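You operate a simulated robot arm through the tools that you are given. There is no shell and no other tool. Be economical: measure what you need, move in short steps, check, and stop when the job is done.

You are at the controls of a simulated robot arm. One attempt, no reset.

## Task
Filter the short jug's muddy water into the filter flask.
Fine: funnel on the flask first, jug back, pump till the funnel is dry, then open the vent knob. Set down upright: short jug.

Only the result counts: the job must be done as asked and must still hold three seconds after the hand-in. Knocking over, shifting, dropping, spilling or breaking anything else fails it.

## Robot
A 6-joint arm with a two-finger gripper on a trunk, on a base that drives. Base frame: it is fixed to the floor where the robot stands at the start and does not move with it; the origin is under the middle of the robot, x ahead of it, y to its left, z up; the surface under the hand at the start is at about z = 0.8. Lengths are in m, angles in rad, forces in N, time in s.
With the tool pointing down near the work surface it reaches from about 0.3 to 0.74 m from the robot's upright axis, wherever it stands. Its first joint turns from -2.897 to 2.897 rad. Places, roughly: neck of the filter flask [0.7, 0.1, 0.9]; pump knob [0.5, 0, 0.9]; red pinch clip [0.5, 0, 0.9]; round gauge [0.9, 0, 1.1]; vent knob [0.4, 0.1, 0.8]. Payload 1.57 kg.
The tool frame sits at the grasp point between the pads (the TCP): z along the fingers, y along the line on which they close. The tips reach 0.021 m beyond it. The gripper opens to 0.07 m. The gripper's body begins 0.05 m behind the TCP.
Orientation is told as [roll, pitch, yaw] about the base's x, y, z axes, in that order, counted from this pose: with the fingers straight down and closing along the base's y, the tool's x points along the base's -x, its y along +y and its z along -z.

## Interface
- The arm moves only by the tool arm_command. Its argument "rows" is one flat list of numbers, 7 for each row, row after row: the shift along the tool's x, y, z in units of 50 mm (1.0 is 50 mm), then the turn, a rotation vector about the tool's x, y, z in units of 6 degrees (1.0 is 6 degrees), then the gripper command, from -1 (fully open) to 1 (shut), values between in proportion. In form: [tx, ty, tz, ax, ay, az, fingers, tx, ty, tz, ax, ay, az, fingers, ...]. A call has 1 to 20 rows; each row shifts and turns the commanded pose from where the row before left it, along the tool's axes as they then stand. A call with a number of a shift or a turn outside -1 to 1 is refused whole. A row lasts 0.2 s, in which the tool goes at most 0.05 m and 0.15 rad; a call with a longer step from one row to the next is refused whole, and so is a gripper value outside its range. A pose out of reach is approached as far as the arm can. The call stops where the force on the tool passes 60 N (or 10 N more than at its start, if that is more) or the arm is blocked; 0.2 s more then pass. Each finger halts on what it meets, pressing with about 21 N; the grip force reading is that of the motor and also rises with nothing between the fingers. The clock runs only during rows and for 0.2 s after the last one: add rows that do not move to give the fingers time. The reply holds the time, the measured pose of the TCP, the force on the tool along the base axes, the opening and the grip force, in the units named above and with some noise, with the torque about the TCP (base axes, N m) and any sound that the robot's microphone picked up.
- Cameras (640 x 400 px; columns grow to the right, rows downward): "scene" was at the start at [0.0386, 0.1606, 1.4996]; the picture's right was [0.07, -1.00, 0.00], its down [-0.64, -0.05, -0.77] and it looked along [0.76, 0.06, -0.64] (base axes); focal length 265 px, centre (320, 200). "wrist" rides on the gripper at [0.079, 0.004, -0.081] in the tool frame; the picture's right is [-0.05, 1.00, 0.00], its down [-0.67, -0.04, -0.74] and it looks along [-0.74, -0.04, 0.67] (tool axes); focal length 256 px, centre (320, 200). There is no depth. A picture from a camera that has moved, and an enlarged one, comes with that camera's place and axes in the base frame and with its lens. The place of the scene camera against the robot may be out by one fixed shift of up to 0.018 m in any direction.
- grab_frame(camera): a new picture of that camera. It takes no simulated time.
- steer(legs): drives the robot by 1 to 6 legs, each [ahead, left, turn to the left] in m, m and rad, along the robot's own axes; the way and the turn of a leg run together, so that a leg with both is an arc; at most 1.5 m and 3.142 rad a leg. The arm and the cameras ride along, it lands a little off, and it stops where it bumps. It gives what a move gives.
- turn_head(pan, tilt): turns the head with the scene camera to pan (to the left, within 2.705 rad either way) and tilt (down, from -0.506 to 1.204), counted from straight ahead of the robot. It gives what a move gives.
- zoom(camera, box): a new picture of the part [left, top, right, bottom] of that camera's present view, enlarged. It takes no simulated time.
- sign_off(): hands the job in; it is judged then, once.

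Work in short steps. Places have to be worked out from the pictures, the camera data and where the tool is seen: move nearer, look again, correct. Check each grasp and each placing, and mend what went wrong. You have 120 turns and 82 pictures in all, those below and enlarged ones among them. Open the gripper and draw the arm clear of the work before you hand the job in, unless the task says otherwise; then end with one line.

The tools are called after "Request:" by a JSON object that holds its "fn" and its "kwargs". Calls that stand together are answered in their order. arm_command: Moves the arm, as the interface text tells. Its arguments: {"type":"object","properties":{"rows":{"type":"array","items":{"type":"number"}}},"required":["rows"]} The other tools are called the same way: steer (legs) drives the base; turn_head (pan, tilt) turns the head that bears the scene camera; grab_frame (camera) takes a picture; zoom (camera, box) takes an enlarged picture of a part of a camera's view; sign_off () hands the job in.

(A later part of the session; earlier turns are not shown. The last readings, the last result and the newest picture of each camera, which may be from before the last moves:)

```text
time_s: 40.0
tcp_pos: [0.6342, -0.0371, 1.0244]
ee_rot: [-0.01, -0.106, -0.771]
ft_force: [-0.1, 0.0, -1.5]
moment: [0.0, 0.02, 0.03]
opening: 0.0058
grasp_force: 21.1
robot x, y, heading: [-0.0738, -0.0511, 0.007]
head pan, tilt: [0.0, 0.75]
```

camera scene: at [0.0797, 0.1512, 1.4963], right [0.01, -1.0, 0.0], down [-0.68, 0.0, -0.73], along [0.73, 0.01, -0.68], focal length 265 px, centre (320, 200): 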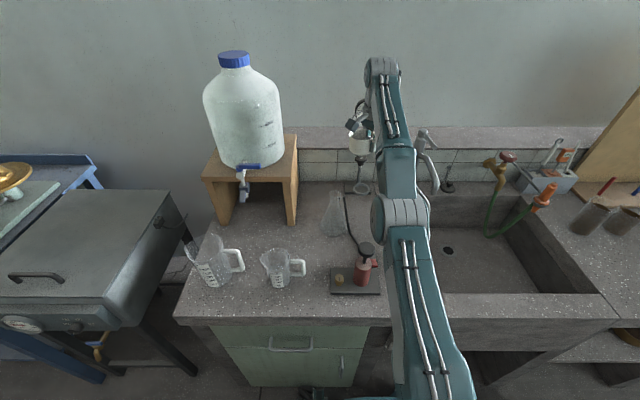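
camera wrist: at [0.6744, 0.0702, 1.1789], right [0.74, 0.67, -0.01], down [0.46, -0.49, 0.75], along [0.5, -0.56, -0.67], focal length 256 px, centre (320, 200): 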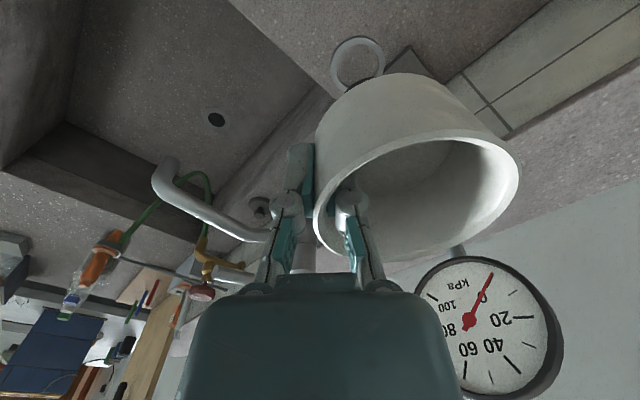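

Unlocked: retraction works. I retract, raise and un-tilt the tool, staying away from full stretch.

Request:
{"fn": "arm_command", "kwargs": {"rows": [0.36, -0.35, 0, 0, 0, 0, 1, 0.36, -0.35, -0.2, 0, 0, 0, 1, 0, 0, -0.4, 0, 0.5, 0, 1, 0, 0, -0.5, 0, 0.52, 0, 1, 0, 0, -0.4, 0, 0, 0, 1, 0.36, -0.35, 0, 0, 0, 0, 1, 0.36, -0.35, 0, 0, 0, 0, 1, 0, 0, 0, 0, 0, 0, 1]}}

```text
time_s: 41.8
tcp_pos: [0.53, -0.0345, 1.0951]
ee_rot: [-0.01, 0.001, -0.772]
ft_force: [-0.1, -0.6, -1.4]
moment: [-0.05, 0.03, 0.0]
opening: 0.006
grasp_force: 21.2
robot x, y, heading: [-0.0705, -0.0534, 0.012]
head pan, tilt: [0.0, 0.75]
```

All free. Drive forward 10.5 cm and left 8 cm so the flask is comfortably in reach.

Request:
{"fn": "steer", "kwargs": {"legs": [[0.105, 0.08, 0]]}}

Request:
{"fn": "arm_command", "kwargs": {"rows": [0, 0, 0, 0, 0, 0, 1]}}

Request:
{"fn": "grab_frame", "kwargs": {"camera": "wrist"}}

Request:
{"fn": "zoom", "kwargs": {"camera": "scene", "box": [270, 100, 400, 260]}}

```text
time_s: 43.1
tcp_pos: [0.6379, 0.0391, 1.0928]
ee_rot: [-0.006, 0.004, -0.773]
ft_force: [0.7, -1.0, -0.8]
moment: [0.02, 0.01, -0.04]
opening: 0.0062
grasp_force: 21.4
robot x, y, heading: [0.032, 0.0276, 0.009]
head pan, tilt: [0.0, 0.75]
```

```text
time_s: 43.5
tcp_pos: [0.6356, 0.0415, 1.0952]
ee_rot: [-0.009, 0.001, -0.773]
ft_force: [-0.2, -0.2, -1.3]
moment: [0.03, 0.03, 0.02]
opening: 0.006
grasp_force: 20.9
robot x, y, heading: [0.0351, 0.0274, 0.009]
head pan, tilt: [0.0, 0.75]
```

```text
46 pictures are left
camera wrist: at [0.5831, 0.1008, 1.1762], right [0.74, 0.68, -0.01], down [0.46, -0.49, 0.74], along [0.5, -0.55, -0.67], focal length 256 px, centre (320, 200)
```

wrist: 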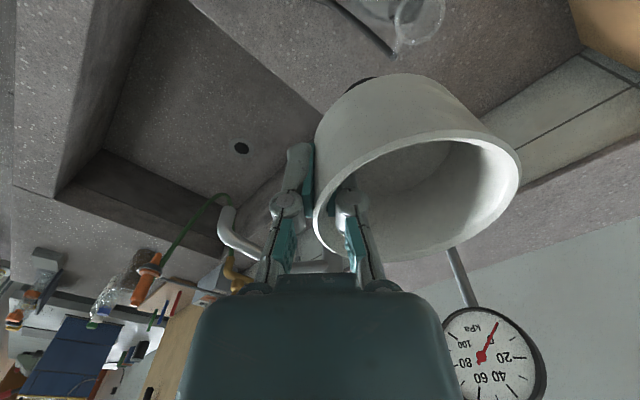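

```text
2.50 times, centred on (335, 180) of scene
camera zoom: at [0.0703, 0.1802, 1.4952], right [0.01, -1.0, 0.0], down [-0.68, -0.01, -0.73], along [0.73, 0.0, -0.68], focal length 663 px, centre (282, 250)
```

zoom: 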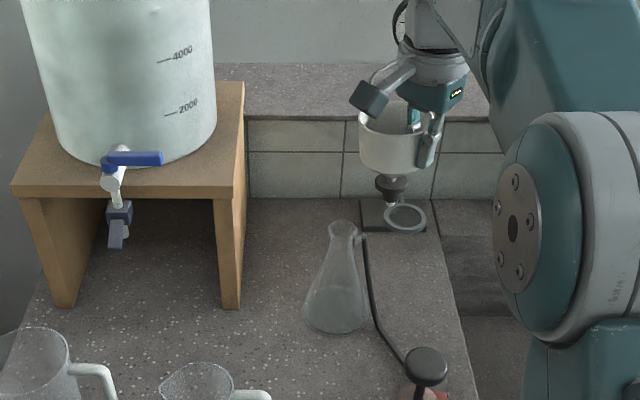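

Flask mouth reconfirmed (0.673, 0.112). I zoom on the held funnel to check its tilt and stem tip position.

Request:
{"fn": "zoom", "kwargs": {"camera": "scene", "box": [330, 130, 370, 200]}}

Request:
{"fn": "zoom", "kwargs": {"camera": "wrist", "box": [280, 0, 540, 260]}}

```text
5.71 times, centred on (350, 165) of scene
camera zoom: at [0.0703, 0.1802, 1.4952], right [0.01, -1.0, 0.0], down [-0.68, -0.01, -0.73], along [0.73, 0.0, -0.68], focal length 1516 px, centre (149, 400)
```

zoom: 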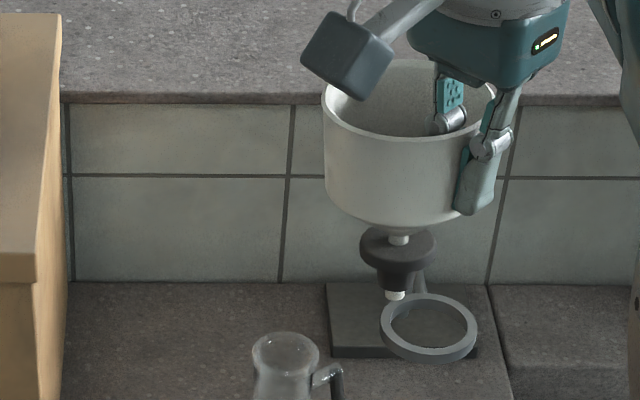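

```text
1.54 times, centred on (410, 130) of wrist
camera zoom: at [0.5831, 0.1008, 1.1762], right [0.74, 0.68, -0.01], down [0.46, -0.49, 0.74], along [0.5, -0.55, -0.67], focal length 394 px, centre (182, 308)
```

zoom: 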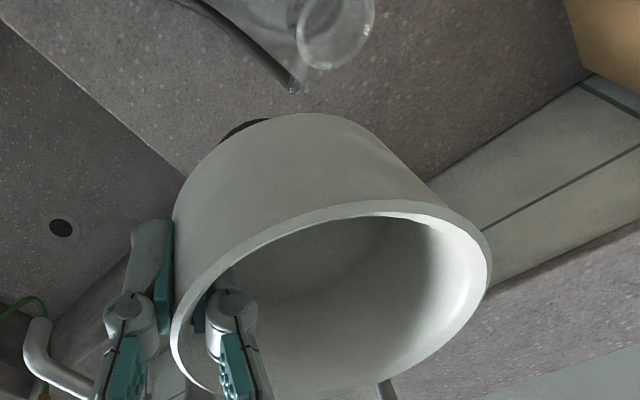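

The cup hangs tilted ~7° (its tapered wall aligned with the pads). I rotate the tool −7.4° about its x axis to bring the funnel upright, then re-check.

Request:
{"fn": "arm_command", "kwargs": {"rows": [0, 0, 0, -0.6, 0, 0, 1, 0, 0, 0, -0.6, 0, 0, 1, 0, 0, 0, 0, 0, 0, 1]}}

Request:
{"fn": "zoom", "kwargs": {"camera": "scene", "box": [330, 130, 370, 200]}}

```text
time_s: 44.3
tcp_pos: [0.6383, 0.0428, 1.0958]
ee_rot: [0.117, 0.0, -0.774]
ft_force: [0.2, -0.1, -1.1]
moment: [-0.01, 0.03, -0.03]
opening: 0.0062
grasp_force: 21.2
robot x, y, heading: [0.0357, 0.0267, 0.011]
head pan, tilt: [0.0, 0.75]
```

```text
5.71 times, centred on (350, 165) of scene
camera zoom: at [0.0702, 0.1789, 1.4954], right [0.01, -1.0, 0.0], down [-0.68, -0.01, -0.73], along [0.73, 0.01, -0.68], focal length 1516 px, centre (149, 400)
```

zoom: 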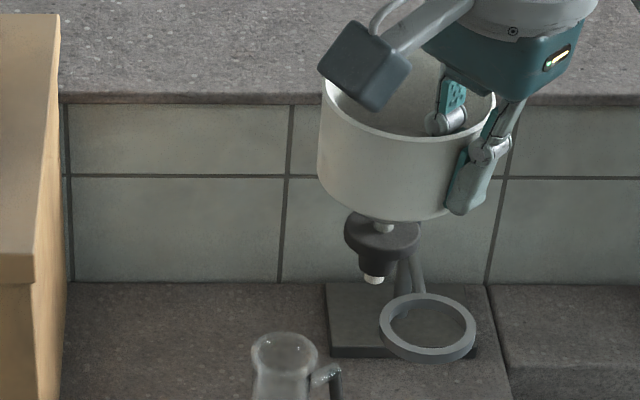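

Upright within ~2°. Stem tip ≈ (0.664, 0.069, 1.00). I move it over the mouth and lower to about 2 cm above.

Request:
{"fn": "arm_command", "kwargs": {"rows": [0.24, 0.36, 0.045, 0, 0, 0, 1, 0.24, 0.36, 0.045, 0, 0, 0, 1, 0, 0, 0, 0, 0, 0, 1, 0, -0.044, 0.347, 0, 0, 0, 1, 0, -0.02, 0.15, 0, 0, 0, 1, 0, 0, 0, 0, 0, 0, 1]}}

Request:
{"fn": "zoom", "kwargs": {"camera": "scene", "box": [315, 140, 365, 210]}}

Request:
{"fn": "grab_frame", "kwargs": {"camera": "wrist"}}

```text
time_s: 45.7
tcp_pos: [0.6448, 0.086, 1.0694]
ee_rot: [0.116, -0.001, -0.773]
ft_force: [0.5, -0.3, -1.5]
moment: [-0.03, 0.02, -0.04]
opening: 0.0056
grasp_force: 20.8
robot x, y, heading: [0.0308, 0.0241, 0.005]
head pan, tilt: [0.0, 0.75]
```

```text
5.71 times, centred on (340, 175) of scene
camera zoom: at [0.0704, 0.1797, 1.4953], right [0.01, -1.0, 0.0], down [-0.68, -0.01, -0.73], along [0.73, 0.0, -0.68], focal length 1516 px, centre (206, 343)
```

zoom: 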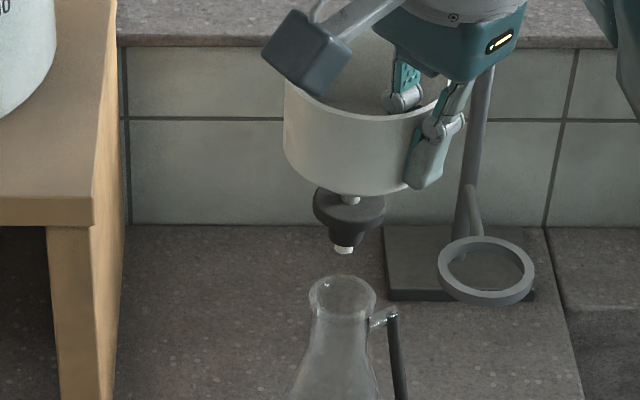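

```text
40 pictures are left
camera wrist: at [0.5844, 0.1379, 1.1514], right [0.73, 0.67, 0.12], down [0.39, -0.55, 0.74], along [0.56, -0.49, -0.67], focal length 256 px, centre (320, 200)
```

wrist: 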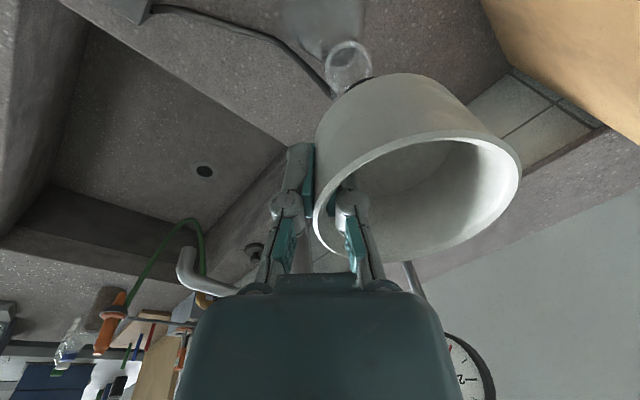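

Columns align; I zoom the wrist view to check depth alignment of the stem.

Request:
{"fn": "zoom", "kwargs": {"camera": "wrist", "box": [310, 20, 400, 110]}}

```text
4.44 times, centred on (355, 65) of wrist
camera zoom: at [0.5844, 0.1379, 1.1514], right [0.73, 0.67, 0.12], down [0.39, -0.55, 0.74], along [0.56, -0.49, -0.67], focal length 1138 px, centre (164, 800)
```

zoom: 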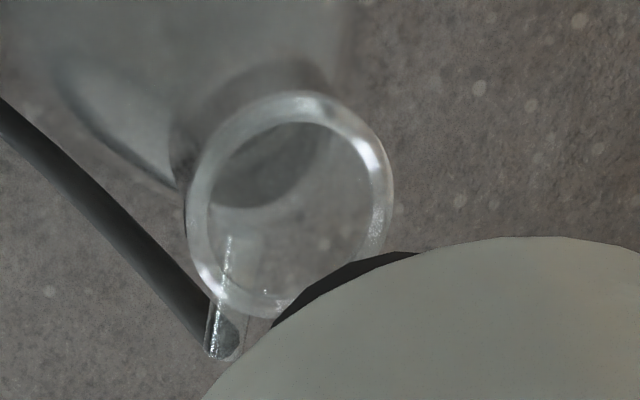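

Mouth at (0.671, 0.1125); stopper looks ~4 mm too far in x. I correct and lower 2.5 cm so the tip enters.

Request:
{"fn": "arm_command", "kwargs": {"rows": [0.03, -0.08, 0, 0, 0, 0, 1, 0, -0.025, 0.2, 0, 0, 0, 1, 0, -0.025, 0.2, 0, 0, 0, 1, 0, -0.013, 0.1, 0, 0, 0, 1, 0, 0, 0, 0, 0, 0, 1]}}

Request:
{"fn": "zoom", "kwargs": {"camera": "scene", "box": [315, 150, 365, 220]}}

```text
time_s: 46.9
tcp_pos: [0.6406, 0.0858, 1.044]
ee_rot: [0.114, 0.0, -0.772]
ft_force: [-0.7, 0.4, -0.8]
moment: [-0.03, 0.03, -0.01]
opening: 0.0059
grasp_force: 21.3
robot x, y, heading: [0.0305, 0.0209, 0.008]
head pan, tilt: [0.0, 0.75]
```

```text
5.71 times, centred on (340, 185) of scene
camera zoom: at [0.0703, 0.1796, 1.4953], right [0.01, -1.0, 0.0], down [-0.68, -0.01, -0.73], along [0.73, 0.0, -0.68], focal length 1516 px, centre (206, 286)
```

zoom: 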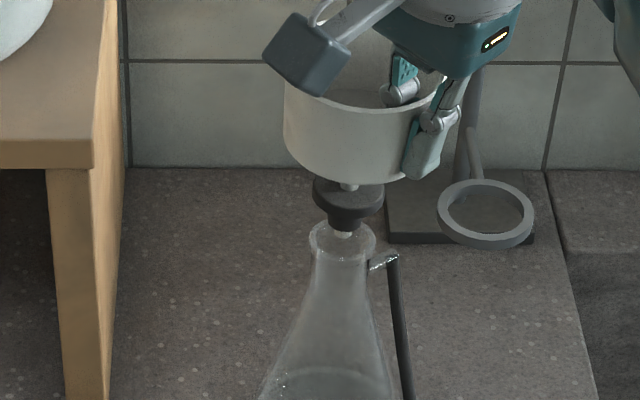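

Tip is centred in the mouth. Continue lowering 2 cm.

Request:
{"fn": "arm_command", "kwargs": {"rows": [0, -0.02, 0.15, 0, 0, 0, 1, 0, -0.02, 0.15, 0, 0, 0, 1, 0, -0.013, 0.1, 0, 0, 0, 1, 0, 0, 0, 0, 0, 0, 1]}}

Request:
{"fn": "zoom", "kwargs": {"camera": "scene", "box": [315, 150, 365, 220]}}

```text
time_s: 47.9
tcp_pos: [0.6404, 0.0841, 1.023]
ee_rot: [0.117, -0.001, -0.773]
ft_force: [0.2, 0.2, -0.8]
moment: [0.02, 0.05, 0.01]
opening: 0.006
grasp_force: 20.8
robot x, y, heading: [0.0339, 0.028, 0.009]
head pan, tilt: [0.0, 0.75]
```

```text
5.71 times, centred on (340, 185) of scene
camera zoom: at [0.0703, 0.1796, 1.4953], right [0.01, -1.0, 0.0], down [-0.68, -0.01, -0.73], along [0.73, 0.0, -0.68], focal length 1516 px, centre (206, 286)
```

zoom: 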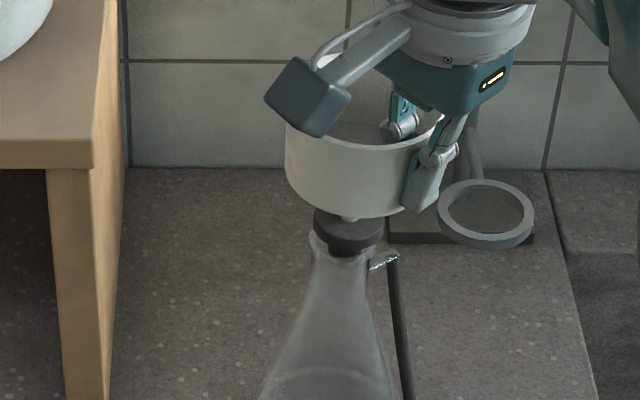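

Stopper is entering the neck. Continue in small steps until contact force appears.

Request:
{"fn": "arm_command", "kwargs": {"rows": [0, -0.01, 0.08, 0, 0, 0, 1, 0, -0.01, 0.08, 0, 0, 0, 1, 0, 0, 0, 0, 0, 0, 1]}}

```text
time_s: 48.7
tcp_pos: [0.6411, 0.0824, 1.0153]
ee_rot: [0.114, -0.001, -0.774]
ft_force: [0.8, 1.6, -0.8]
moment: [0.02, 0.02, 0.02]
opening: 0.0064
grasp_force: 21.3
robot x, y, heading: [0.0332, 0.0237, 0.007]
head pan, tilt: [0.0, 0.75]
```

Request:
{"fn": "arm_command", "kwargs": {"rows": [0, -0.01, 0.08, 0, 0, 0, 1, 0, 0, 0, 0, 0, 0, 1]}}

Request:
{"fn": "zoom", "kwargs": {"camera": "scene", "box": [315, 150, 365, 220]}}

```text
time_s: 49.3
tcp_pos: [0.6413, 0.0823, 1.0138]
ee_rot: [0.118, -0.002, -0.774]
ft_force: [-0.6, -0.2, 15.2]
moment: [0.22, -0.24, -0.02]
opening: 0.0061
grasp_force: 20.9
robot x, y, heading: [0.0339, 0.0227, 0.006]
head pan, tilt: [0.0, 0.75]
```

```text
5.71 times, centred on (340, 185) of scene
camera zoom: at [0.069, 0.1793, 1.4954], right [0.01, -1.0, 0.0], down [-0.68, -0.01, -0.73], along [0.73, 0.0, -0.68], focal length 1516 px, centre (206, 286)
```

zoom: 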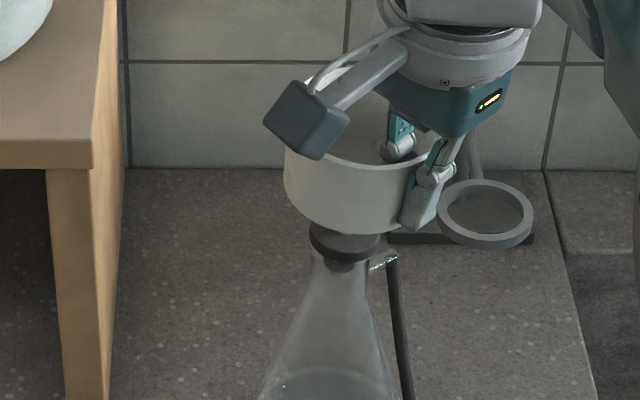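

Seated with 15 N downward contact and lateral forces ~0. I release.

Request:
{"fn": "arm_command", "kwargs": {"rows": [0, 0, -0.02, 0, 0, 0, 1, 0, 0, 0, 0, 0, 0, 0.6, 0, 0, 0, 0, 0, 0, 0.2, 0, 0, 0, 0, 0, 0, 0, 0, 0, 0, 0, 0, 0, 0]}}

Request:
{"fn": "zoom", "kwargs": {"camera": "scene", "box": [315, 150, 365, 220]}}

```text
time_s: 50.5
tcp_pos: [0.6398, 0.0839, 1.0119]
ee_rot: [0.116, -0.001, -0.773]
ft_force: [-0.4, 1.2, -0.8]
moment: [0.04, 0.0, 0.02]
opening: 0.0351
grasp_force: 0.1
robot x, y, heading: [0.0382, 0.0252, 0.008]
head pan, tilt: [0.0, 0.75]
```

```text
5.71 times, centred on (340, 185) of scene
camera zoom: at [0.0703, 0.1796, 1.4953], right [0.01, -1.0, 0.0], down [-0.68, -0.01, -0.73], along [0.73, 0.0, -0.68], focal length 1516 px, centre (206, 286)
```

zoom: 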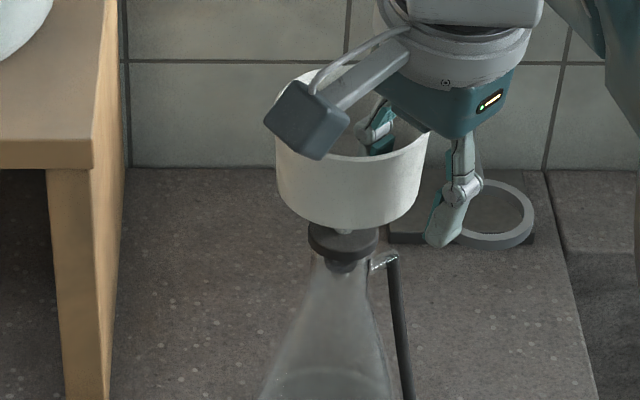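

Funnel sits upright on the flask. I lift the gripper straight out.

Request:
{"fn": "arm_command", "kwargs": {"rows": [0, 0.05, -0.4, 0, 0, 0, 0, 0, 0.075, -0.6, 0, 0, 0, 0, 0, 0.075, -0.6, 0, 0, 0, 0, 0, 0.075, -0.6, 0, 0, 0, 0, 0, 0, 0, 0, 0, 0, 0]}}

Request:
{"fn": "grab_frame", "kwargs": {"camera": "scene"}}

```text
time_s: 51.7
tcp_pos: [0.6411, 0.085, 1.1223]
ee_rot: [0.115, 0.0, -0.774]
ft_force: [-0.5, 0.1, -0.1]
moment: [0.02, -0.02, 0.03]
opening: 0.0349
grasp_force: 0.1
robot x, y, heading: [0.0329, 0.0257, 0.007]
head pan, tilt: [0.0, 0.75]
```

```text
34 pictures are left
camera scene: at [0.0701, 0.1795, 1.4953], right [0.01, -1.0, 0.0], down [-0.68, -0.01, -0.73], along [0.73, 0.0, -0.68], focal length 265 px, centre (320, 200)
```

scene: 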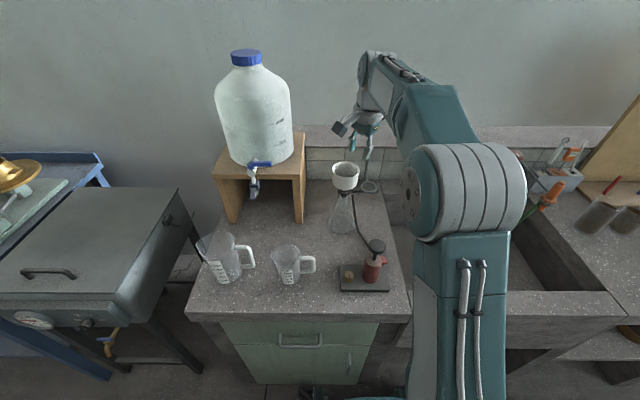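

Next the jug: I plan a near-vertical grasp of its handle with fingers straddling the handle plane (yaw ≈ −74°). First move above the jug and look.

Request:
{"fn": "arm_command", "kwargs": {"rows": [0, 0, 0, 0.6, 0, 0, -1, 0, 0, 0, 0.6, 0, 0, -1, 0.8, -0.09, 0, 0, 0, 0, -1, 0.88, -0.1, 0, 0, 0, 0, -1, 0.88, -0.1, 0, 0, 0, 0, -1, 0.88, -0.1, 0, 0, 0, 0, -1, 0.88, -0.1, 0, 0, 0, 0, -1, 0, 0, 0, 0, 0, 1, -1, 0, 0, 0, 0, 0, 1, -1, 0, 0, 0, 0, 0, 1, -1, 0, 0, 0, 0, 0, 1, -1, 0, 0, 0, 0, 0, 0.95, -1, 0, 0, 0, 0, 0, 0, -1]}}

Request:
{"fn": "grab_frame", "kwargs": {"camera": "wrist"}}

```text
time_s: 54.5
tcp_pos: [0.4681, 0.2196, 1.125]
ee_rot: [-0.009, -0.005, -1.293]
ft_force: [0.7, 0.0, 0.1]
moment: [-0.01, 0.0, -0.02]
opening: 0.0699
grasp_force: 0.2
robot x, y, heading: [0.0368, 0.0298, 0.01]
head pan, tilt: [0.0, 0.75]
```

```text
33 pictures are left
camera wrist: at [0.4514, 0.2973, 1.205], right [0.97, 0.22, -0.01], down [0.15, -0.64, 0.75], along [0.16, -0.73, -0.66], focal length 256 px, centre (320, 200)
```

wrist: 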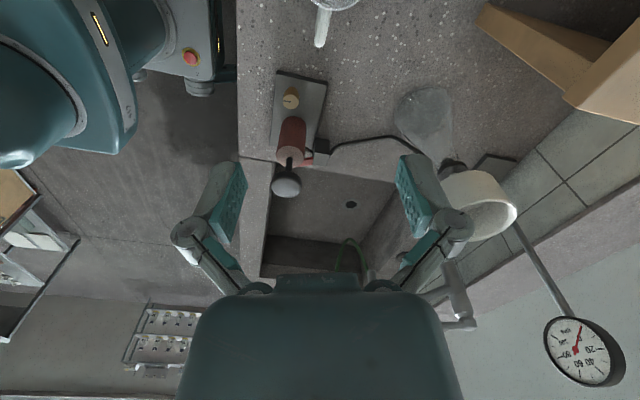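

Handle outer end ≈ (0.473, 0.192); the handle runs almost along y. I move 8 cm further left, rotate yaw to ≈ −84°, and view the whole jug.

Request:
{"fn": "arm_command", "kwargs": {"rows": [0.8, 0, 0, 0, 0, 0.85, -1, 0.8, 0, 0, 0, 0, 0.85, -1, 0, 0, 0, 0, 0, 0, -1]}}

Request:
{"fn": "grab_frame", "kwargs": {"camera": "wrist"}}

```text
time_s: 55.3
tcp_pos: [0.4513, 0.2953, 1.1254]
ee_rot: [-0.006, -0.006, -1.472]
ft_force: [-0.6, 0.1, 0.9]
moment: [-0.01, -0.01, -0.01]
opening: 0.0699
grasp_force: 0.0
robot x, y, heading: [0.034, 0.0262, 0.007]
head pan, tilt: [0.0, 0.75]
```

```text
32 pictures are left
camera wrist: at [0.4472, 0.3745, 1.2052], right [1.0, 0.05, -0.01], down [0.04, -0.66, 0.75], along [0.03, -0.75, -0.66], focal length 256 px, centre (320, 200)
```

wrist: 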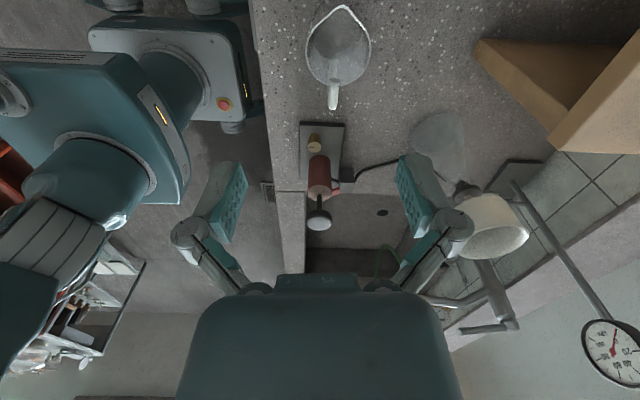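

Request:
{"fn": "zoom", "kwargs": {"camera": "wrist", "box": [280, 0, 400, 200]}}

```text
2.00 times, centred on (340, 100) of wrist
camera zoom: at [0.4472, 0.3745, 1.2052], right [1.0, 0.05, -0.01], down [0.04, -0.66, 0.75], along [0.03, -0.75, -0.66], focal length 512 px, centre (280, 400)
```

zoom: 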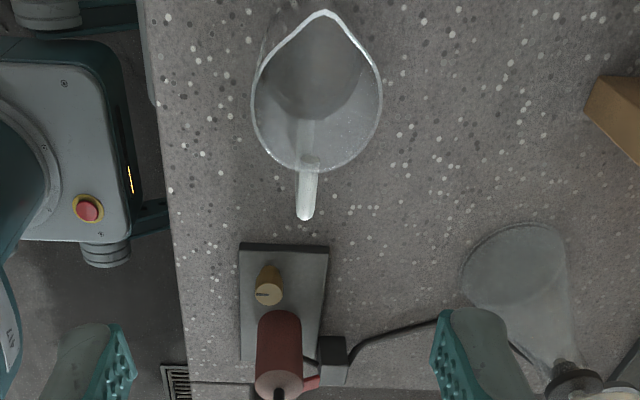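

Jug: rim centre ≈ (0.469, 0.272), spout along +y, handle bar ≈ (0.468, 0.202), z 0.82–0.88. I set yaw −90°, tilt 20°, and go to a hover 10 cm behind the grasp along the tool axis.

Request:
{"fn": "arm_command", "kwargs": {"rows": [0, 0, 0, 0, 0, 0.95, -1, 0, 0, 0, 0, 1, 0, -1, 0, 0, 0, 0, 1, 0, -1, 0, 0, 0, 0, 1, 0, -1, 0, 0, 0, 0, 0.33, 0, -1, -0.6, 0.056, 0.416, 0, 0, 0, -1, -0.6, 0.056, 0.416, 0, 0, 0, -1, -0.6, 0.056, 0.416, 0, 0, 0, -1, -0.6, 0.056, 0.416, 0, 0, 0, -1, -0.6, 0.056, 0.416, 0, 0, 0, -1, -0.6, 0.056, 0.416, 0, 0, 0, -1, 0, 0, 0, 0, 0, 0, -1]}}

Request:
{"fn": "grab_frame", "kwargs": {"camera": "wrist"}}

```text
time_s: 57.9
tcp_pos: [0.4664, 0.1663, 0.945]
ee_rot: [-0.007, 0.34, -1.573]
ft_force: [-0.5, -0.1, -0.1]
moment: [0.0, -0.02, 0.02]
opening: 0.0701
grasp_force: 0.1
robot x, y, heading: [0.0327, 0.0248, 0.006]
head pan, tilt: [0.0, 0.75]
```

```text
30 pictures are left
camera wrist: at [0.4712, 0.2154, 1.0481], right [1.0, -0.05, -0.02], down [-0.03, -0.88, 0.48], along [-0.05, -0.48, -0.88], focal length 256 px, centre (320, 200)
```

wrist: 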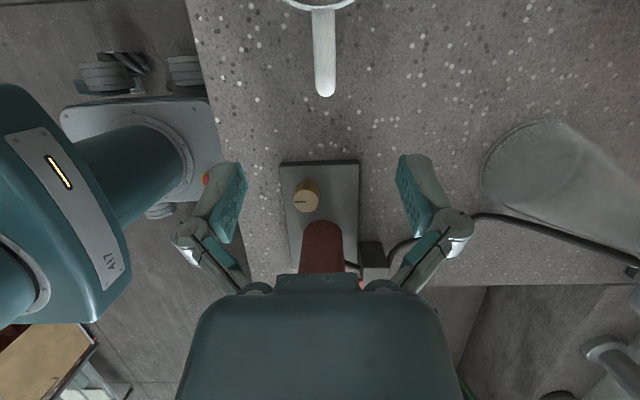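

Handle confirmed at x 0.468, outer edge y 0.196. Advance 9.5 cm along the tool axis.

Request:
{"fn": "arm_command", "kwargs": {"rows": [0, 0.03, 0.5, 0, 0, 0, -1, 0, 0, 0.5, 0, 0, 0, -1, 0, 0, 0.5, 0, 0, 0, -1, 0, 0, 0.4, 0, 0, 0, -1, 0, 0, 0, 0, 0, 0, -1]}}

Request:
{"fn": "grab_frame", "kwargs": {"camera": "wrist"}}

Request:
{"fn": "zoom", "kwargs": {"camera": "scene", "box": [250, 210, 400, 300]}}

```text
time_s: 59.1
tcp_pos: [0.4682, 0.2005, 0.8547]
ee_rot: [-0.007, 0.341, -1.572]
ft_force: [-0.1, 0.3, 0.2]
moment: [0.01, 0.01, 0.0]
opening: 0.0698
grasp_force: 0.1
robot x, y, heading: [0.0294, 0.0252, 0.008]
head pan, tilt: [0.0, 0.75]
```

```text
29 pictures are left
camera wrist: at [0.4726, 0.2482, 0.9585], right [1.0, -0.05, -0.02], down [-0.03, -0.88, 0.48], along [-0.04, -0.48, -0.88], focal length 256 px, centre (320, 200)
```

wrist: 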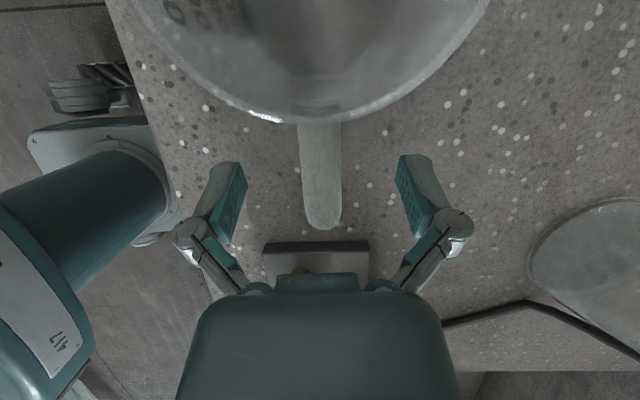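

```text
4.27 times, centred on (325, 255) of scene
camera zoom: at [0.0698, 0.1802, 1.4953], right [0.01, -1.0, 0.0], down [-0.68, -0.01, -0.73], along [0.73, 0.0, -0.68], focal length 1132 px, centre (299, -35)
```

zoom: 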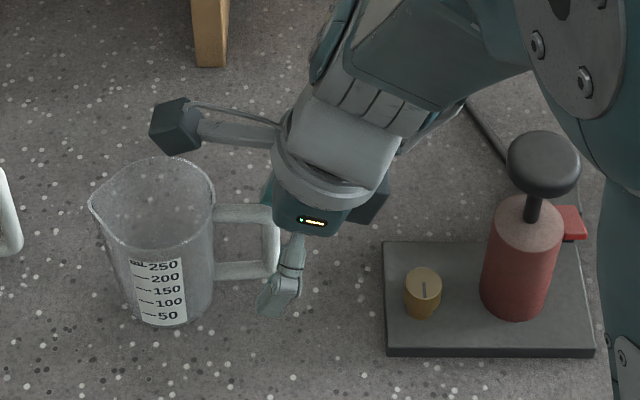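

Fingers straddle the handle bar. Close.

Request:
{"fn": "arm_command", "kwargs": {"rows": [0, 0, 0, 0, 0, 0, 0.2, 0, 0, 0, 0, 0, 0, 1, 0, 0, 0, 0, 0, 0, 1, 0, 0, 0, 0, 0, 0, 1, 0, 0, 0, 0, 0, 0, 1]}}

Request:
{"fn": "arm_command", "kwargs": {"rows": [0.06, 0, -0.17, 0, 0, 0, 1, 0, 0, 0, 0, 0, 0, 1]}}

Request:
{"fn": "zoom", "kwargs": {"camera": "scene", "box": [250, 210, 400, 300]}}

```text
time_s: 60.3
tcp_pos: [0.4679, 0.2009, 0.8556]
ee_rot: [-0.005, 0.342, -1.573]
ft_force: [0.9, -2.3, 9.9]
moment: [0.38, 0.0, -0.02]
opening: 0.0109
grasp_force: 21.4
robot x, y, heading: [0.0352, 0.0266, 0.005]
head pan, tilt: [0.0, 0.75]
```

```text
time_s: 60.9
tcp_pos: [0.467, 0.2016, 0.8638]
ee_rot: [-0.007, 0.34, -1.573]
ft_force: [-0.3, 0.7, -1.1]
moment: [-0.1, 0.0, 0.0]
opening: 0.0112
grasp_force: 20.7
robot x, y, heading: [0.0365, 0.0241, 0.005]
head pan, tilt: [0.0, 0.75]
```

```text
4.27 times, centred on (325, 255) of scene
camera zoom: at [0.0697, 0.1803, 1.4953], right [0.01, -1.0, 0.0], down [-0.68, -0.01, -0.73], along [0.73, 0.0, -0.68], focal length 1132 px, centre (299, -35)
```

zoom: 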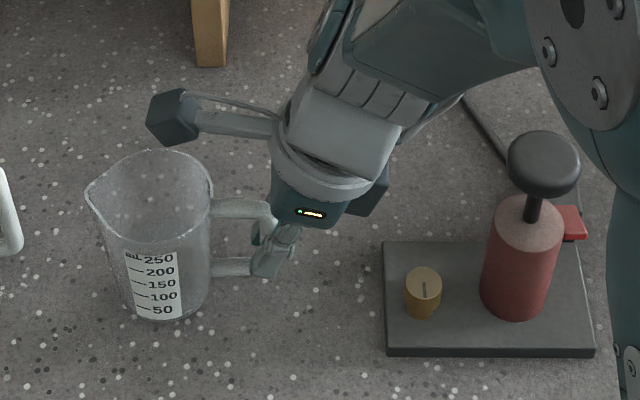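

I check whether the muddy water is still in the jug, since it looks paler now.

Request:
{"fn": "zoom", "kwargs": {"camera": "scene", "box": [265, 235, 315, 290]}}

Request:
{"fn": "grab_frame", "kwargs": {"camera": "wrist"}}

```text
7.27 times, centred on (290, 262) of scene
camera zoom: at [0.0697, 0.1803, 1.4953], right [0.01, -1.0, 0.0], down [-0.68, -0.01, -0.73], along [0.73, 0.0, -0.68], focal length 1929 px, centre (538, -254)
```

zoom: 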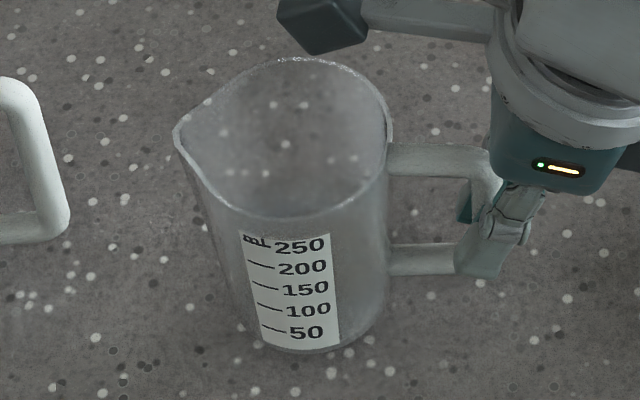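

```text
25 pictures are left
camera wrist: at [0.4719, 0.2492, 0.9678], right [1.0, -0.05, -0.02], down [-0.03, -0.88, 0.48], along [-0.05, -0.48, -0.88], focal length 256 px, centre (320, 200)
```

wrist: 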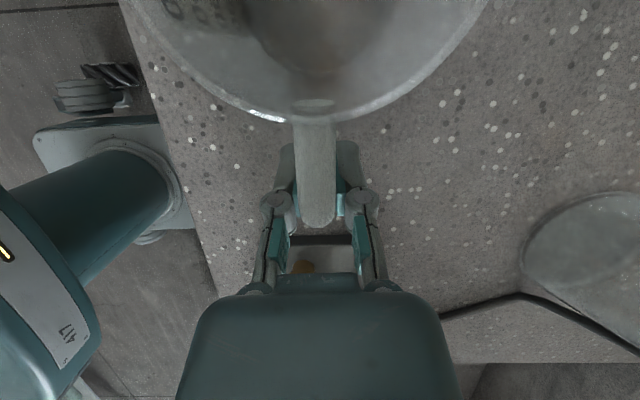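

I lift the jug higher, level, and read the force/torque to infer its content.

Request:
{"fn": "arm_command", "kwargs": {"rows": [0.17, 0, -0.47, 0, 0, 0, 1, 0.17, 0, -0.47, 0, 0, 0, 1, 0.1, 0, -0.28, 0, 0, 0, 1, 0, 0, 0, 0, 0, 0, 1]}}

Request:
{"fn": "arm_command", "kwargs": {"rows": [0, 0, 0, 0, 0, 0, 1]}}

Request:
{"fn": "zoom", "kwargs": {"camera": "scene", "box": [260, 215, 320, 275]}}

```text
time_s: 61.9
tcp_pos: [0.4702, 0.1989, 0.9305]
ee_rot: [-0.008, 0.341, -1.571]
ft_force: [0.4, 0.2, -1.7]
moment: [-0.07, 0.02, 0.02]
opening: 0.0112
grasp_force: 21.2
robot x, y, heading: [0.0329, 0.02, 0.005]
head pan, tilt: [0.0, 0.75]
```

```text
time_s: 62.3
tcp_pos: [0.4705, 0.199, 0.9299]
ee_rot: [-0.008, 0.342, -1.573]
ft_force: [0.1, -0.4, -1.1]
moment: [-0.06, -0.04, 0.05]
opening: 0.011
grasp_force: 21.2
robot x, y, heading: [0.0321, 0.0263, 0.007]
head pan, tilt: [0.0, 0.75]
```

```text
6.67 times, centred on (290, 245) of scene
camera zoom: at [0.0696, 0.18, 1.4953], right [0.01, -1.0, 0.0], down [-0.68, -0.01, -0.73], along [0.73, 0.0, -0.68], focal length 1768 px, centre (520, -100)
```

zoom: 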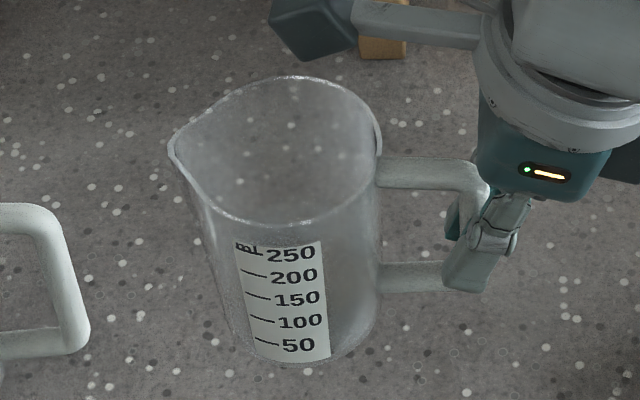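

Request:
{"fn": "zoom", "kwargs": {"camera": "wrist", "box": [120, 0, 500, 130]}}

```text
1.68 times, centred on (310, 65) of wrist
camera zoom: at [0.474, 0.2474, 1.0331], right [1.0, -0.05, -0.02], down [-0.03, -0.88, 0.48], along [-0.04, -0.48, -0.88], focal length 431 px, centre (337, 427)
```

zoom: 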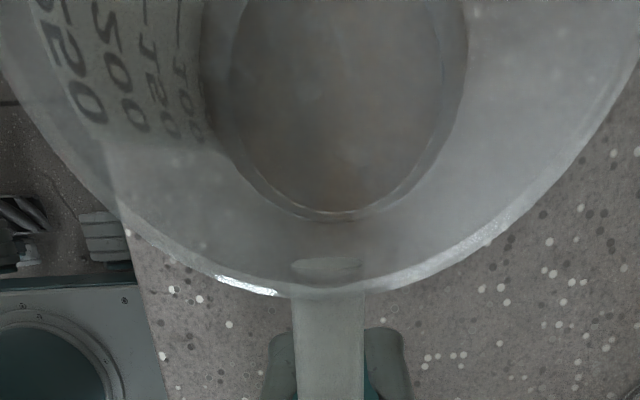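

The jug seems nearly empty inside; I check the counter and the tall jug for signs of where the liquid is.

Request:
{"fn": "zoom", "kwargs": {"camera": "scene", "box": [185, 160, 405, 310]}}

```text
2.67 times, centred on (295, 235) of scene
camera zoom: at [0.0696, 0.18, 1.4953], right [0.01, -1.0, 0.0], down [-0.68, -0.01, -0.73], along [0.73, 0.0, -0.68], focal length 707 px, centre (387, 107)
```

zoom: 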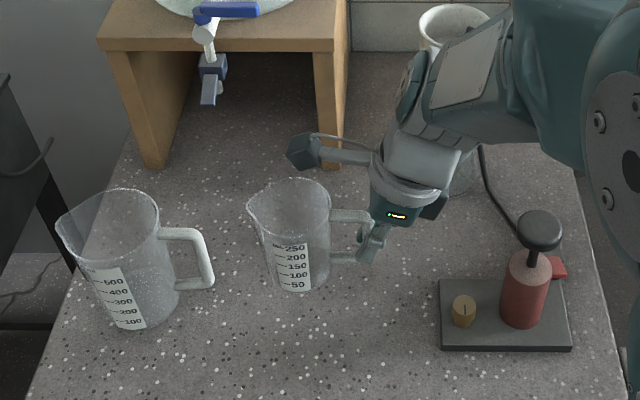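

No spill visible; likely the mud has settled/cleared. I proceed: raise the level jug to z≈1.05, then carry it right at x≈0.47, passing above the pump.

Request:
{"fn": "arm_command", "kwargs": {"rows": [0.164, 0, -0.451, 0, 0, 0, 1, 0.164, 0, -0.451, 0, 0, 0, 1, 0.164, 0, -0.451, 0, 0, 0, 1, 0.164, 0, -0.451, 0, 0, 0, 1, 0.164, 0, -0.451, 0, 0, 0, 1, -0.3, 0, -0.11, 0, 0, 0, 1, -0.48, 0, -0.175, 0, 0, 0, 1, -0.48, 0, -0.175, 0, 0, 0, 1, -0.48, 0, -0.175, 0, 0, 0, 1, -0.48, 0, -0.175, 0, 0, 0, 1, -0.48, 0, -0.175, 0, 0, 0, 1, -0.48, 0, -0.175, 0, 0, 0, 1, -0.48, 0, -0.175, 0, 0, 0, 1, -0.48, 0, -0.175, 0, 0, 0, 1, -0.48, 0, -0.175, 0, 0, 0, 1, -0.3, 0, -0.11, 0, 0, 0, 1, 0, 0, 0, 0, 0, 0, 1]}}

```text
time_s: 65.9
tcp_pos: [0.4672, -0.0617, 1.0511]
ee_rot: [-0.006, 0.343, -1.572]
ft_force: [-0.5, 0.1, -0.7]
moment: [-0.08, -0.01, -0.01]
opening: 0.0107
grasp_force: 21.0
robot x, y, heading: [0.034, 0.0256, 0.004]
head pan, tilt: [0.0, 0.75]
```

Rotate yaw +10° and move forward to x≈0.70 on the right side of the funnel.

Request:
{"fn": "arm_command", "kwargs": {"rows": [0, 0, 0, 0.19, 0, -0.522, 1, 0, 0, 0, 0.19, 0, -0.522, 1, 0, 0, 0, 0.19, 0, -0.522, 1, -0.05, 0.3, -0.018, 0, 0, 0, 1, -0.076, 0.457, -0.028, 0, 0, 0, 1, -0.076, 0.457, -0.028, 0, 0, 0, 1, -0.076, 0.457, -0.028, 0, 0, 0, 1, -0.076, 0.457, -0.028, 0, 0, 0, 1, -0.076, 0.457, -0.028, 0, 0, 0, 1, -0.076, 0.457, -0.028, 0, 0, 0, 1, -0.076, 0.457, -0.028, 0, 0, 0, 1, -0.076, 0.457, -0.028, 0, 0, 0, 1, -0.076, 0.457, -0.028, 0, 0, 0, 1, 0, 0, 0, 0, 0, 0, 1]}}

Request:
{"fn": "grab_frame", "kwargs": {"camera": "scene"}}

```text
time_s: 68.9
tcp_pos: [0.6926, -0.0599, 1.0494]
ee_rot: [-0.008, 0.346, -1.4]
ft_force: [0.0, 0.2, -1.6]
moment: [-0.09, -0.01, 0.0]
opening: 0.011
grasp_force: 21.1
robot x, y, heading: [0.034, 0.0242, 0.001]
head pan, tilt: [0.0, 0.75]
```

```text
21 pictures are left
camera scene: at [0.0709, 0.1785, 1.4954], right [0.01, -1.0, 0.0], down [-0.68, -0.01, -0.73], along [0.73, 0.01, -0.68], focal length 265 px, centre (320, 200)
```

scene: 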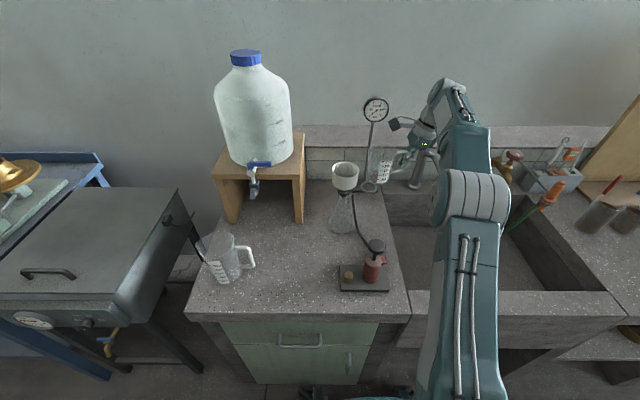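

Jug is beside the funnel. I tilt 30° in place and bring the spout over the funnel centre.

Request:
{"fn": "arm_command", "kwargs": {"rows": [0, 0, 0, 0, -1, 0, 1, 0, 0, 0, 0, -1, 0, 1, 0, 0, 0, 0, -1, 0, 1, 0, 0, 0, 0, -1, 0, 1, 0, 0, 0, 0, -1, 0, 1, 0.25, 0.09, -0.13, 0, 0, 0, 1, 0.25, 0.09, -0.13, 0, 0, 0, 1, 0.25, 0.09, -0.12, 0, 0, 0, 1, 0, 0, 0, 0, 0, 0, 1]}}

Request:
{"fn": "zoom", "kwargs": {"camera": "scene", "box": [310, 120, 430, 220]}}

```text
time_s: 70.9
tcp_pos: [0.6992, -0.0193, 1.0643]
ee_rot: [-0.007, -0.181, -1.394]
ft_force: [0.2, -0.7, -0.6]
moment: [-0.04, -0.01, 0.01]
opening: 0.0109
grasp_force: 20.6
robot x, y, heading: [0.0332, 0.0262, 0.012]
head pan, tilt: [0.0, 0.75]
```

```text
4.00 times, centred on (370, 170) of scene
camera zoom: at [0.0707, 0.1793, 1.4953], right [0.01, -1.0, 0.0], down [-0.68, -0.01, -0.73], along [0.73, 0.01, -0.68], focal length 1061 px, centre (120, 320)
```

zoom: 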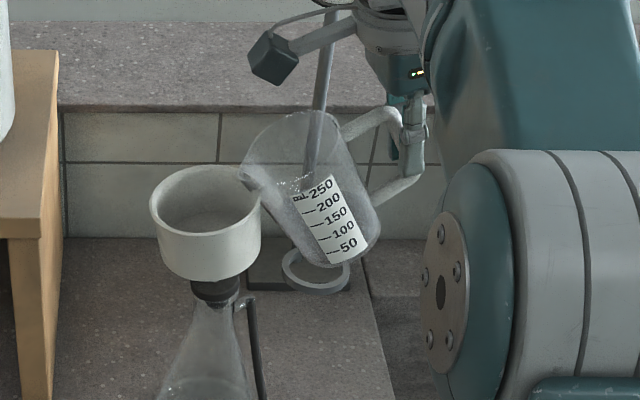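

Liquid is visible (clear-ish) in the tilted jug and the spout is just inside the funnel. I shift ~1 cm further over and tilt slowly to 55° pivoting on the spout.

Request:
{"fn": "arm_command", "kwargs": {"rows": [0.138, 0.126, -0.024, 0, 0, 0, 1, 0, 0, -0.13, 0, -0.5, 0, 1, 0, 0, -0.13, 0, -0.5, 0, 1, 0, 0, -0.13, 0, -0.5, 0, 1, 0, 0, -0.13, 0, -0.5, 0, 1, 0, 0, -0.13, 0, -0.5, 0, 1, 0, 0, -0.13, 0, -0.5, 0, 1, 0, 0, -0.13, 0, -0.5, 0, 1, 0, 0, -0.13, 0, -0.5, 0, 1, 0, 0, 0, 0, 0, 0, 1, 0, 0, 0, 0, 0, 0, 1]}}

Request:
{"fn": "zoom", "kwargs": {"camera": "scene", "box": [310, 120, 430, 220]}}

```text
time_s: 73.3
tcp_pos: [0.7, 0.008, 1.1114]
ee_rot: [-0.01, -0.6, -1.389]
ft_force: [0.4, -0.6, -1.7]
moment: [-0.05, -0.02, 0.01]
opening: 0.0109
grasp_force: 20.8
robot x, y, heading: [0.0328, 0.0268, 0.007]
head pan, tilt: [0.0, 0.75]
```

```text
4.00 times, centred on (370, 170) of scene
camera zoom: at [0.0706, 0.1797, 1.4953], right [0.01, -1.0, 0.0], down [-0.68, -0.01, -0.73], along [0.73, 0.0, -0.68], focal length 1061 px, centre (120, 320)
```

zoom: 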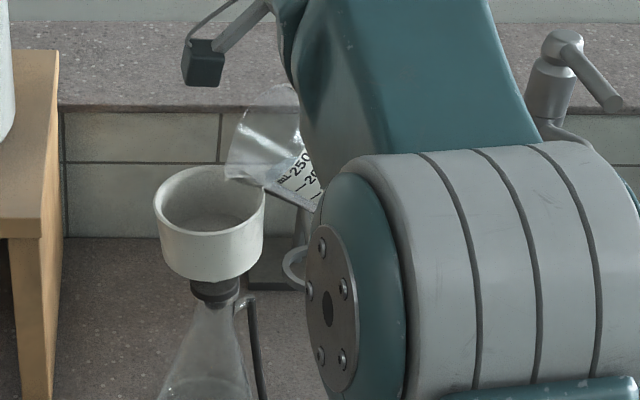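

Spout is over the funnel; no flow noticed yet. Continue tilting to ~80°.

Request:
{"fn": "arm_command", "kwargs": {"rows": [0, 0, -0.13, 0, -0.5, 0, 1, 0, 0, -0.13, 0, -0.5, 0, 1, 0, 0, -0.13, 0, -0.5, 0, 1, 0, 0, -0.13, 0, -0.5, 0, 1, 0, 0, -0.13, 0, -0.5, 0, 1, 0, 0, -0.13, 0, -0.5, 0, 1, 0, 0, -0.13, 0, -0.5, 0, 1, 0, 0, -0.13, 0, -0.5, 0, 1, 0, 0, 0, 0, 0, 0, 1, 0, 0, 0, 0, 0, 0, 1, 0, 0, 0, 0, 0, 0, 1]}}

Request:
{"fn": "zoom", "kwargs": {"camera": "scene", "box": [310, 120, 430, 220]}}

```text
time_s: 75.7
tcp_pos: [0.6956, 0.044, 1.1479]
ee_rot: [-0.016, -1.019, -1.382]
ft_force: [0.5, 1.3, -0.2]
moment: [0.03, -0.01, -0.01]
opening: 0.011
grasp_force: 21.2
robot x, y, heading: [0.0317, 0.0244, 0.01]
head pan, tilt: [0.0, 0.75]
```

```text
4.00 times, centred on (370, 170) of scene
camera zoom: at [0.0705, 0.1802, 1.4952], right [0.01, -1.0, 0.0], down [-0.68, -0.01, -0.73], along [0.73, 0.0, -0.68], focal length 1061 px, centre (120, 320)
```

zoom: 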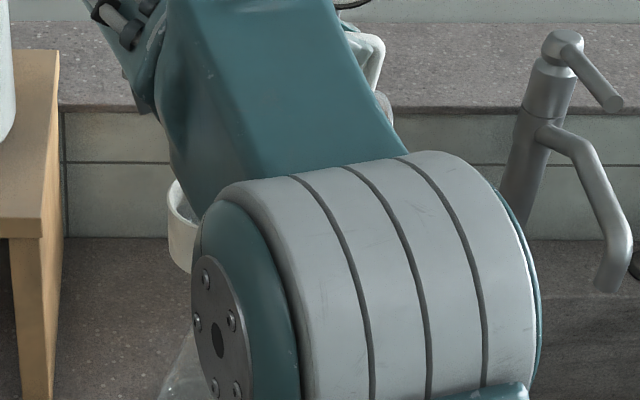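

The arm now hides the funnel from the scene camera; check with the wrist camera.

Request:
{"fn": "grab_frame", "kwargs": {"camera": "wrist"}}

```text
17 pictures are left
camera wrist: at [0.6794, 0.1534, 1.1228], right [0.99, 0.15, 0.04], down [-0.08, 0.28, 0.96], along [0.13, -0.95, 0.28], focal length 256 px, centre (320, 200)
```

wrist: 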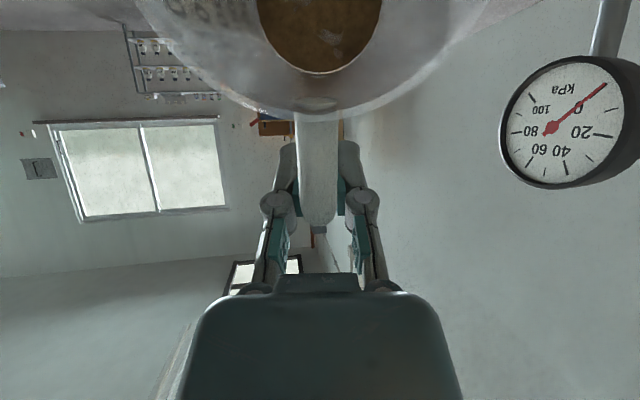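

The funnel's left edge looks slightly shifted; before going on I tilt back to ~55° and check the funnel.

Request:
{"fn": "arm_command", "kwargs": {"rows": [0, 0, 0.13, 0, 0.5, 0, 1, 0, 0, 0.13, 0, 0.5, 0, 1, 0, 0, 0.13, 0, 0.5, 0, 1, 0, 0, 0.13, 0, 0.5, 0, 1, 0, 0, 0.13, 0, 0.5, 0, 1, 0, 0, 0.13, 0, 0.5, 0, 1, 0, 0, 0.13, 0, 0.5, 0, 1, 0, 0, 0.13, 0, 0.5, 0, 1, 0, 0, 0, 0, 0, 0, 1]}}

Request:
{"fn": "zoom", "kwargs": {"camera": "scene", "box": [310, 120, 430, 220]}}

```text
time_s: 77.7
tcp_pos: [0.7026, 0.0069, 1.1127]
ee_rot: [-0.01, -0.601, -1.389]
ft_force: [0.8, -0.7, -0.3]
moment: [-0.04, 0.04, 0.0]
opening: 0.0109
grasp_force: 20.9
robot x, y, heading: [0.0344, 0.0242, 0.009]
head pan, tilt: [0.0, 0.75]
```

```text
4.00 times, centred on (370, 170) of scene
camera zoom: at [0.0706, 0.1796, 1.4953], right [0.01, -1.0, 0.0], down [-0.68, -0.01, -0.73], along [0.73, 0.0, -0.68], focal length 1061 px, centre (120, 320)
```

zoom: 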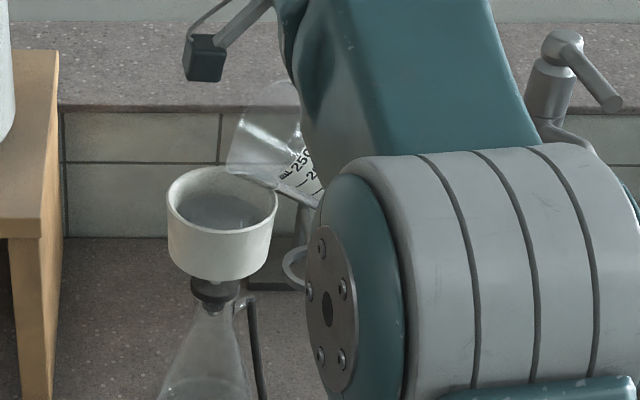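

Good: water is in the funnel and it settled upright, centred at y≈0.112. I tilt again to ~105° to empty the jug.

Request:
{"fn": "arm_command", "kwargs": {"rows": [0, 0, -0.26, 0, -1, 0, 1, 0, 0, -0.26, 0, -1, 0, 1, 0, 0, -0.26, 0, -1, 0, 1, 0, 0, -0.26, 0, -1, 0, 1, 0, 0, -0.13, 0, -0.5, 0, 1, 0, 0, -0.13, 0, -0.5, 0, 1, 0, 0, -0.13, 0, -0.5, 0, 1, 0, 0, -0.13, 0, -0.5, 0, 1, 0, 0, -0.13, 0, -0.5, 0, 1, 0, 0, -0.13, 0, -0.5, 0, 1, 0, 0, -0.13, 0, -0.5, 0, 1, 0, 0, -0.13, 0, -0.5, 0, 1, 0, 0, 0, 0, 0, 0, 1, 0, 0, 0, 0, 0, 0, 1, 0, 0, 0, 0, 0, 0, 1, 0, 0, 0, 0, 0, 0, 1, 0, 0, 0, 0, 0, 0, 1]}}

Request:
{"fn": "grab_frame", "kwargs": {"camera": "wrist"}}

```text
time_s: 81.3
tcp_pos: [0.6883, 0.0882, 1.1685]
ee_rot: [-0.058, -1.438, -1.335]
ft_force: [1.4, 0.3, -1.1]
moment: [-0.01, 0.0, 0.02]
opening: 0.0111
grasp_force: 21.3
robot x, y, heading: [0.034, 0.0271, 0.006]
head pan, tilt: [0.0, 0.75]
```

```text
15 pictures are left
camera wrist: at [0.6759, 0.1782, 1.1009], right [0.98, 0.17, 0.04], down [-0.14, 0.64, 0.76], along [0.1, -0.75, 0.65], focal length 256 px, centre (320, 200)
```

wrist: 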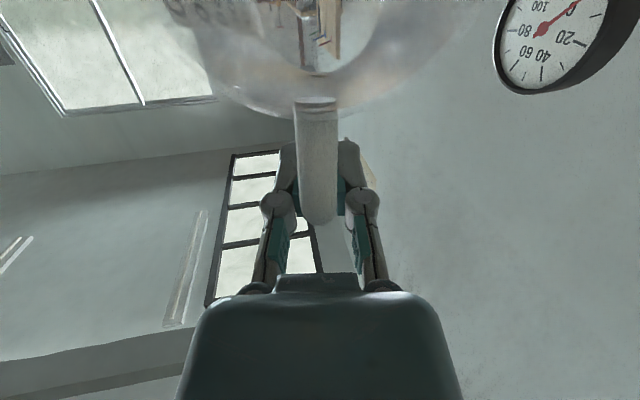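

Jug is empty. Tilt back upright and retreat to the right.

Request:
{"fn": "arm_command", "kwargs": {"rows": [0, 0, 0.26, 0, 1, 0, 1, 0, 0, 0.26, 0, 1, 0, 1, 0, 0, 0.26, 0, 1, 0, 1, 0, 0, 0.26, 0, 1, 0, 1, 0, 0, 0.26, 0, 1, 0, 1, 0, 0, 0.26, 0, 1, 0, 1, 0, 0, 0.26, 0, 1, 0, 1, 0, 0, 0.26, 0, 1, 0, 1, 0, 0, 0.26, 0, 1, 0, 1, 0, 0, 0.26, 0, 1, 0, 1, 0, 0, 0.26, 0, 1, 0, 1, 0, 0, 0.26, 0, 1, 0, 1, -0.43, 0, 0.07, 0, 0, 0, 1, -0.43, 0, 0.07, 0, 0, 0, 1, 0, 0, 0, 0, 1, 0, 1, 0, 0, 0, 0, 1, 0, 1, 0, 0, 0, 0, 1, 0, 1, 0, 0, 0, 0, 1, 0, 1, 0, 0, 0, 0, 1, 0, 1, 0, 0, 0, 0, 0, 0, 1]}}

Request:
{"fn": "zoom", "kwargs": {"camera": "scene", "box": [300, 100, 440, 300]}}

```text
time_s: 85.5
tcp_pos: [0.7064, -0.064, 1.0712]
ee_rot: [-0.009, 0.344, -1.398]
ft_force: [0.1, -0.2, -0.8]
moment: [-0.01, 0.0, 0.01]
opening: 0.0108
grasp_force: 20.5
out of reach, approached as far as the arm can: row 18, 19
robot x, y, heading: [0.0342, 0.0242, 0.008]
head pan, tilt: [0.0, 0.75]
```

```text
2.00 times, centred on (370, 200) of scene
camera zoom: at [0.0708, 0.1783, 1.4954], right [0.01, -1.0, 0.0], down [-0.68, -0.01, -0.73], along [0.73, 0.01, -0.68], focal length 530 px, centre (220, 200)
```

zoom: 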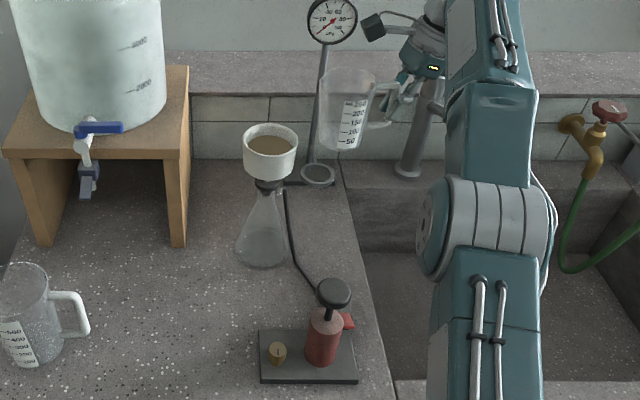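

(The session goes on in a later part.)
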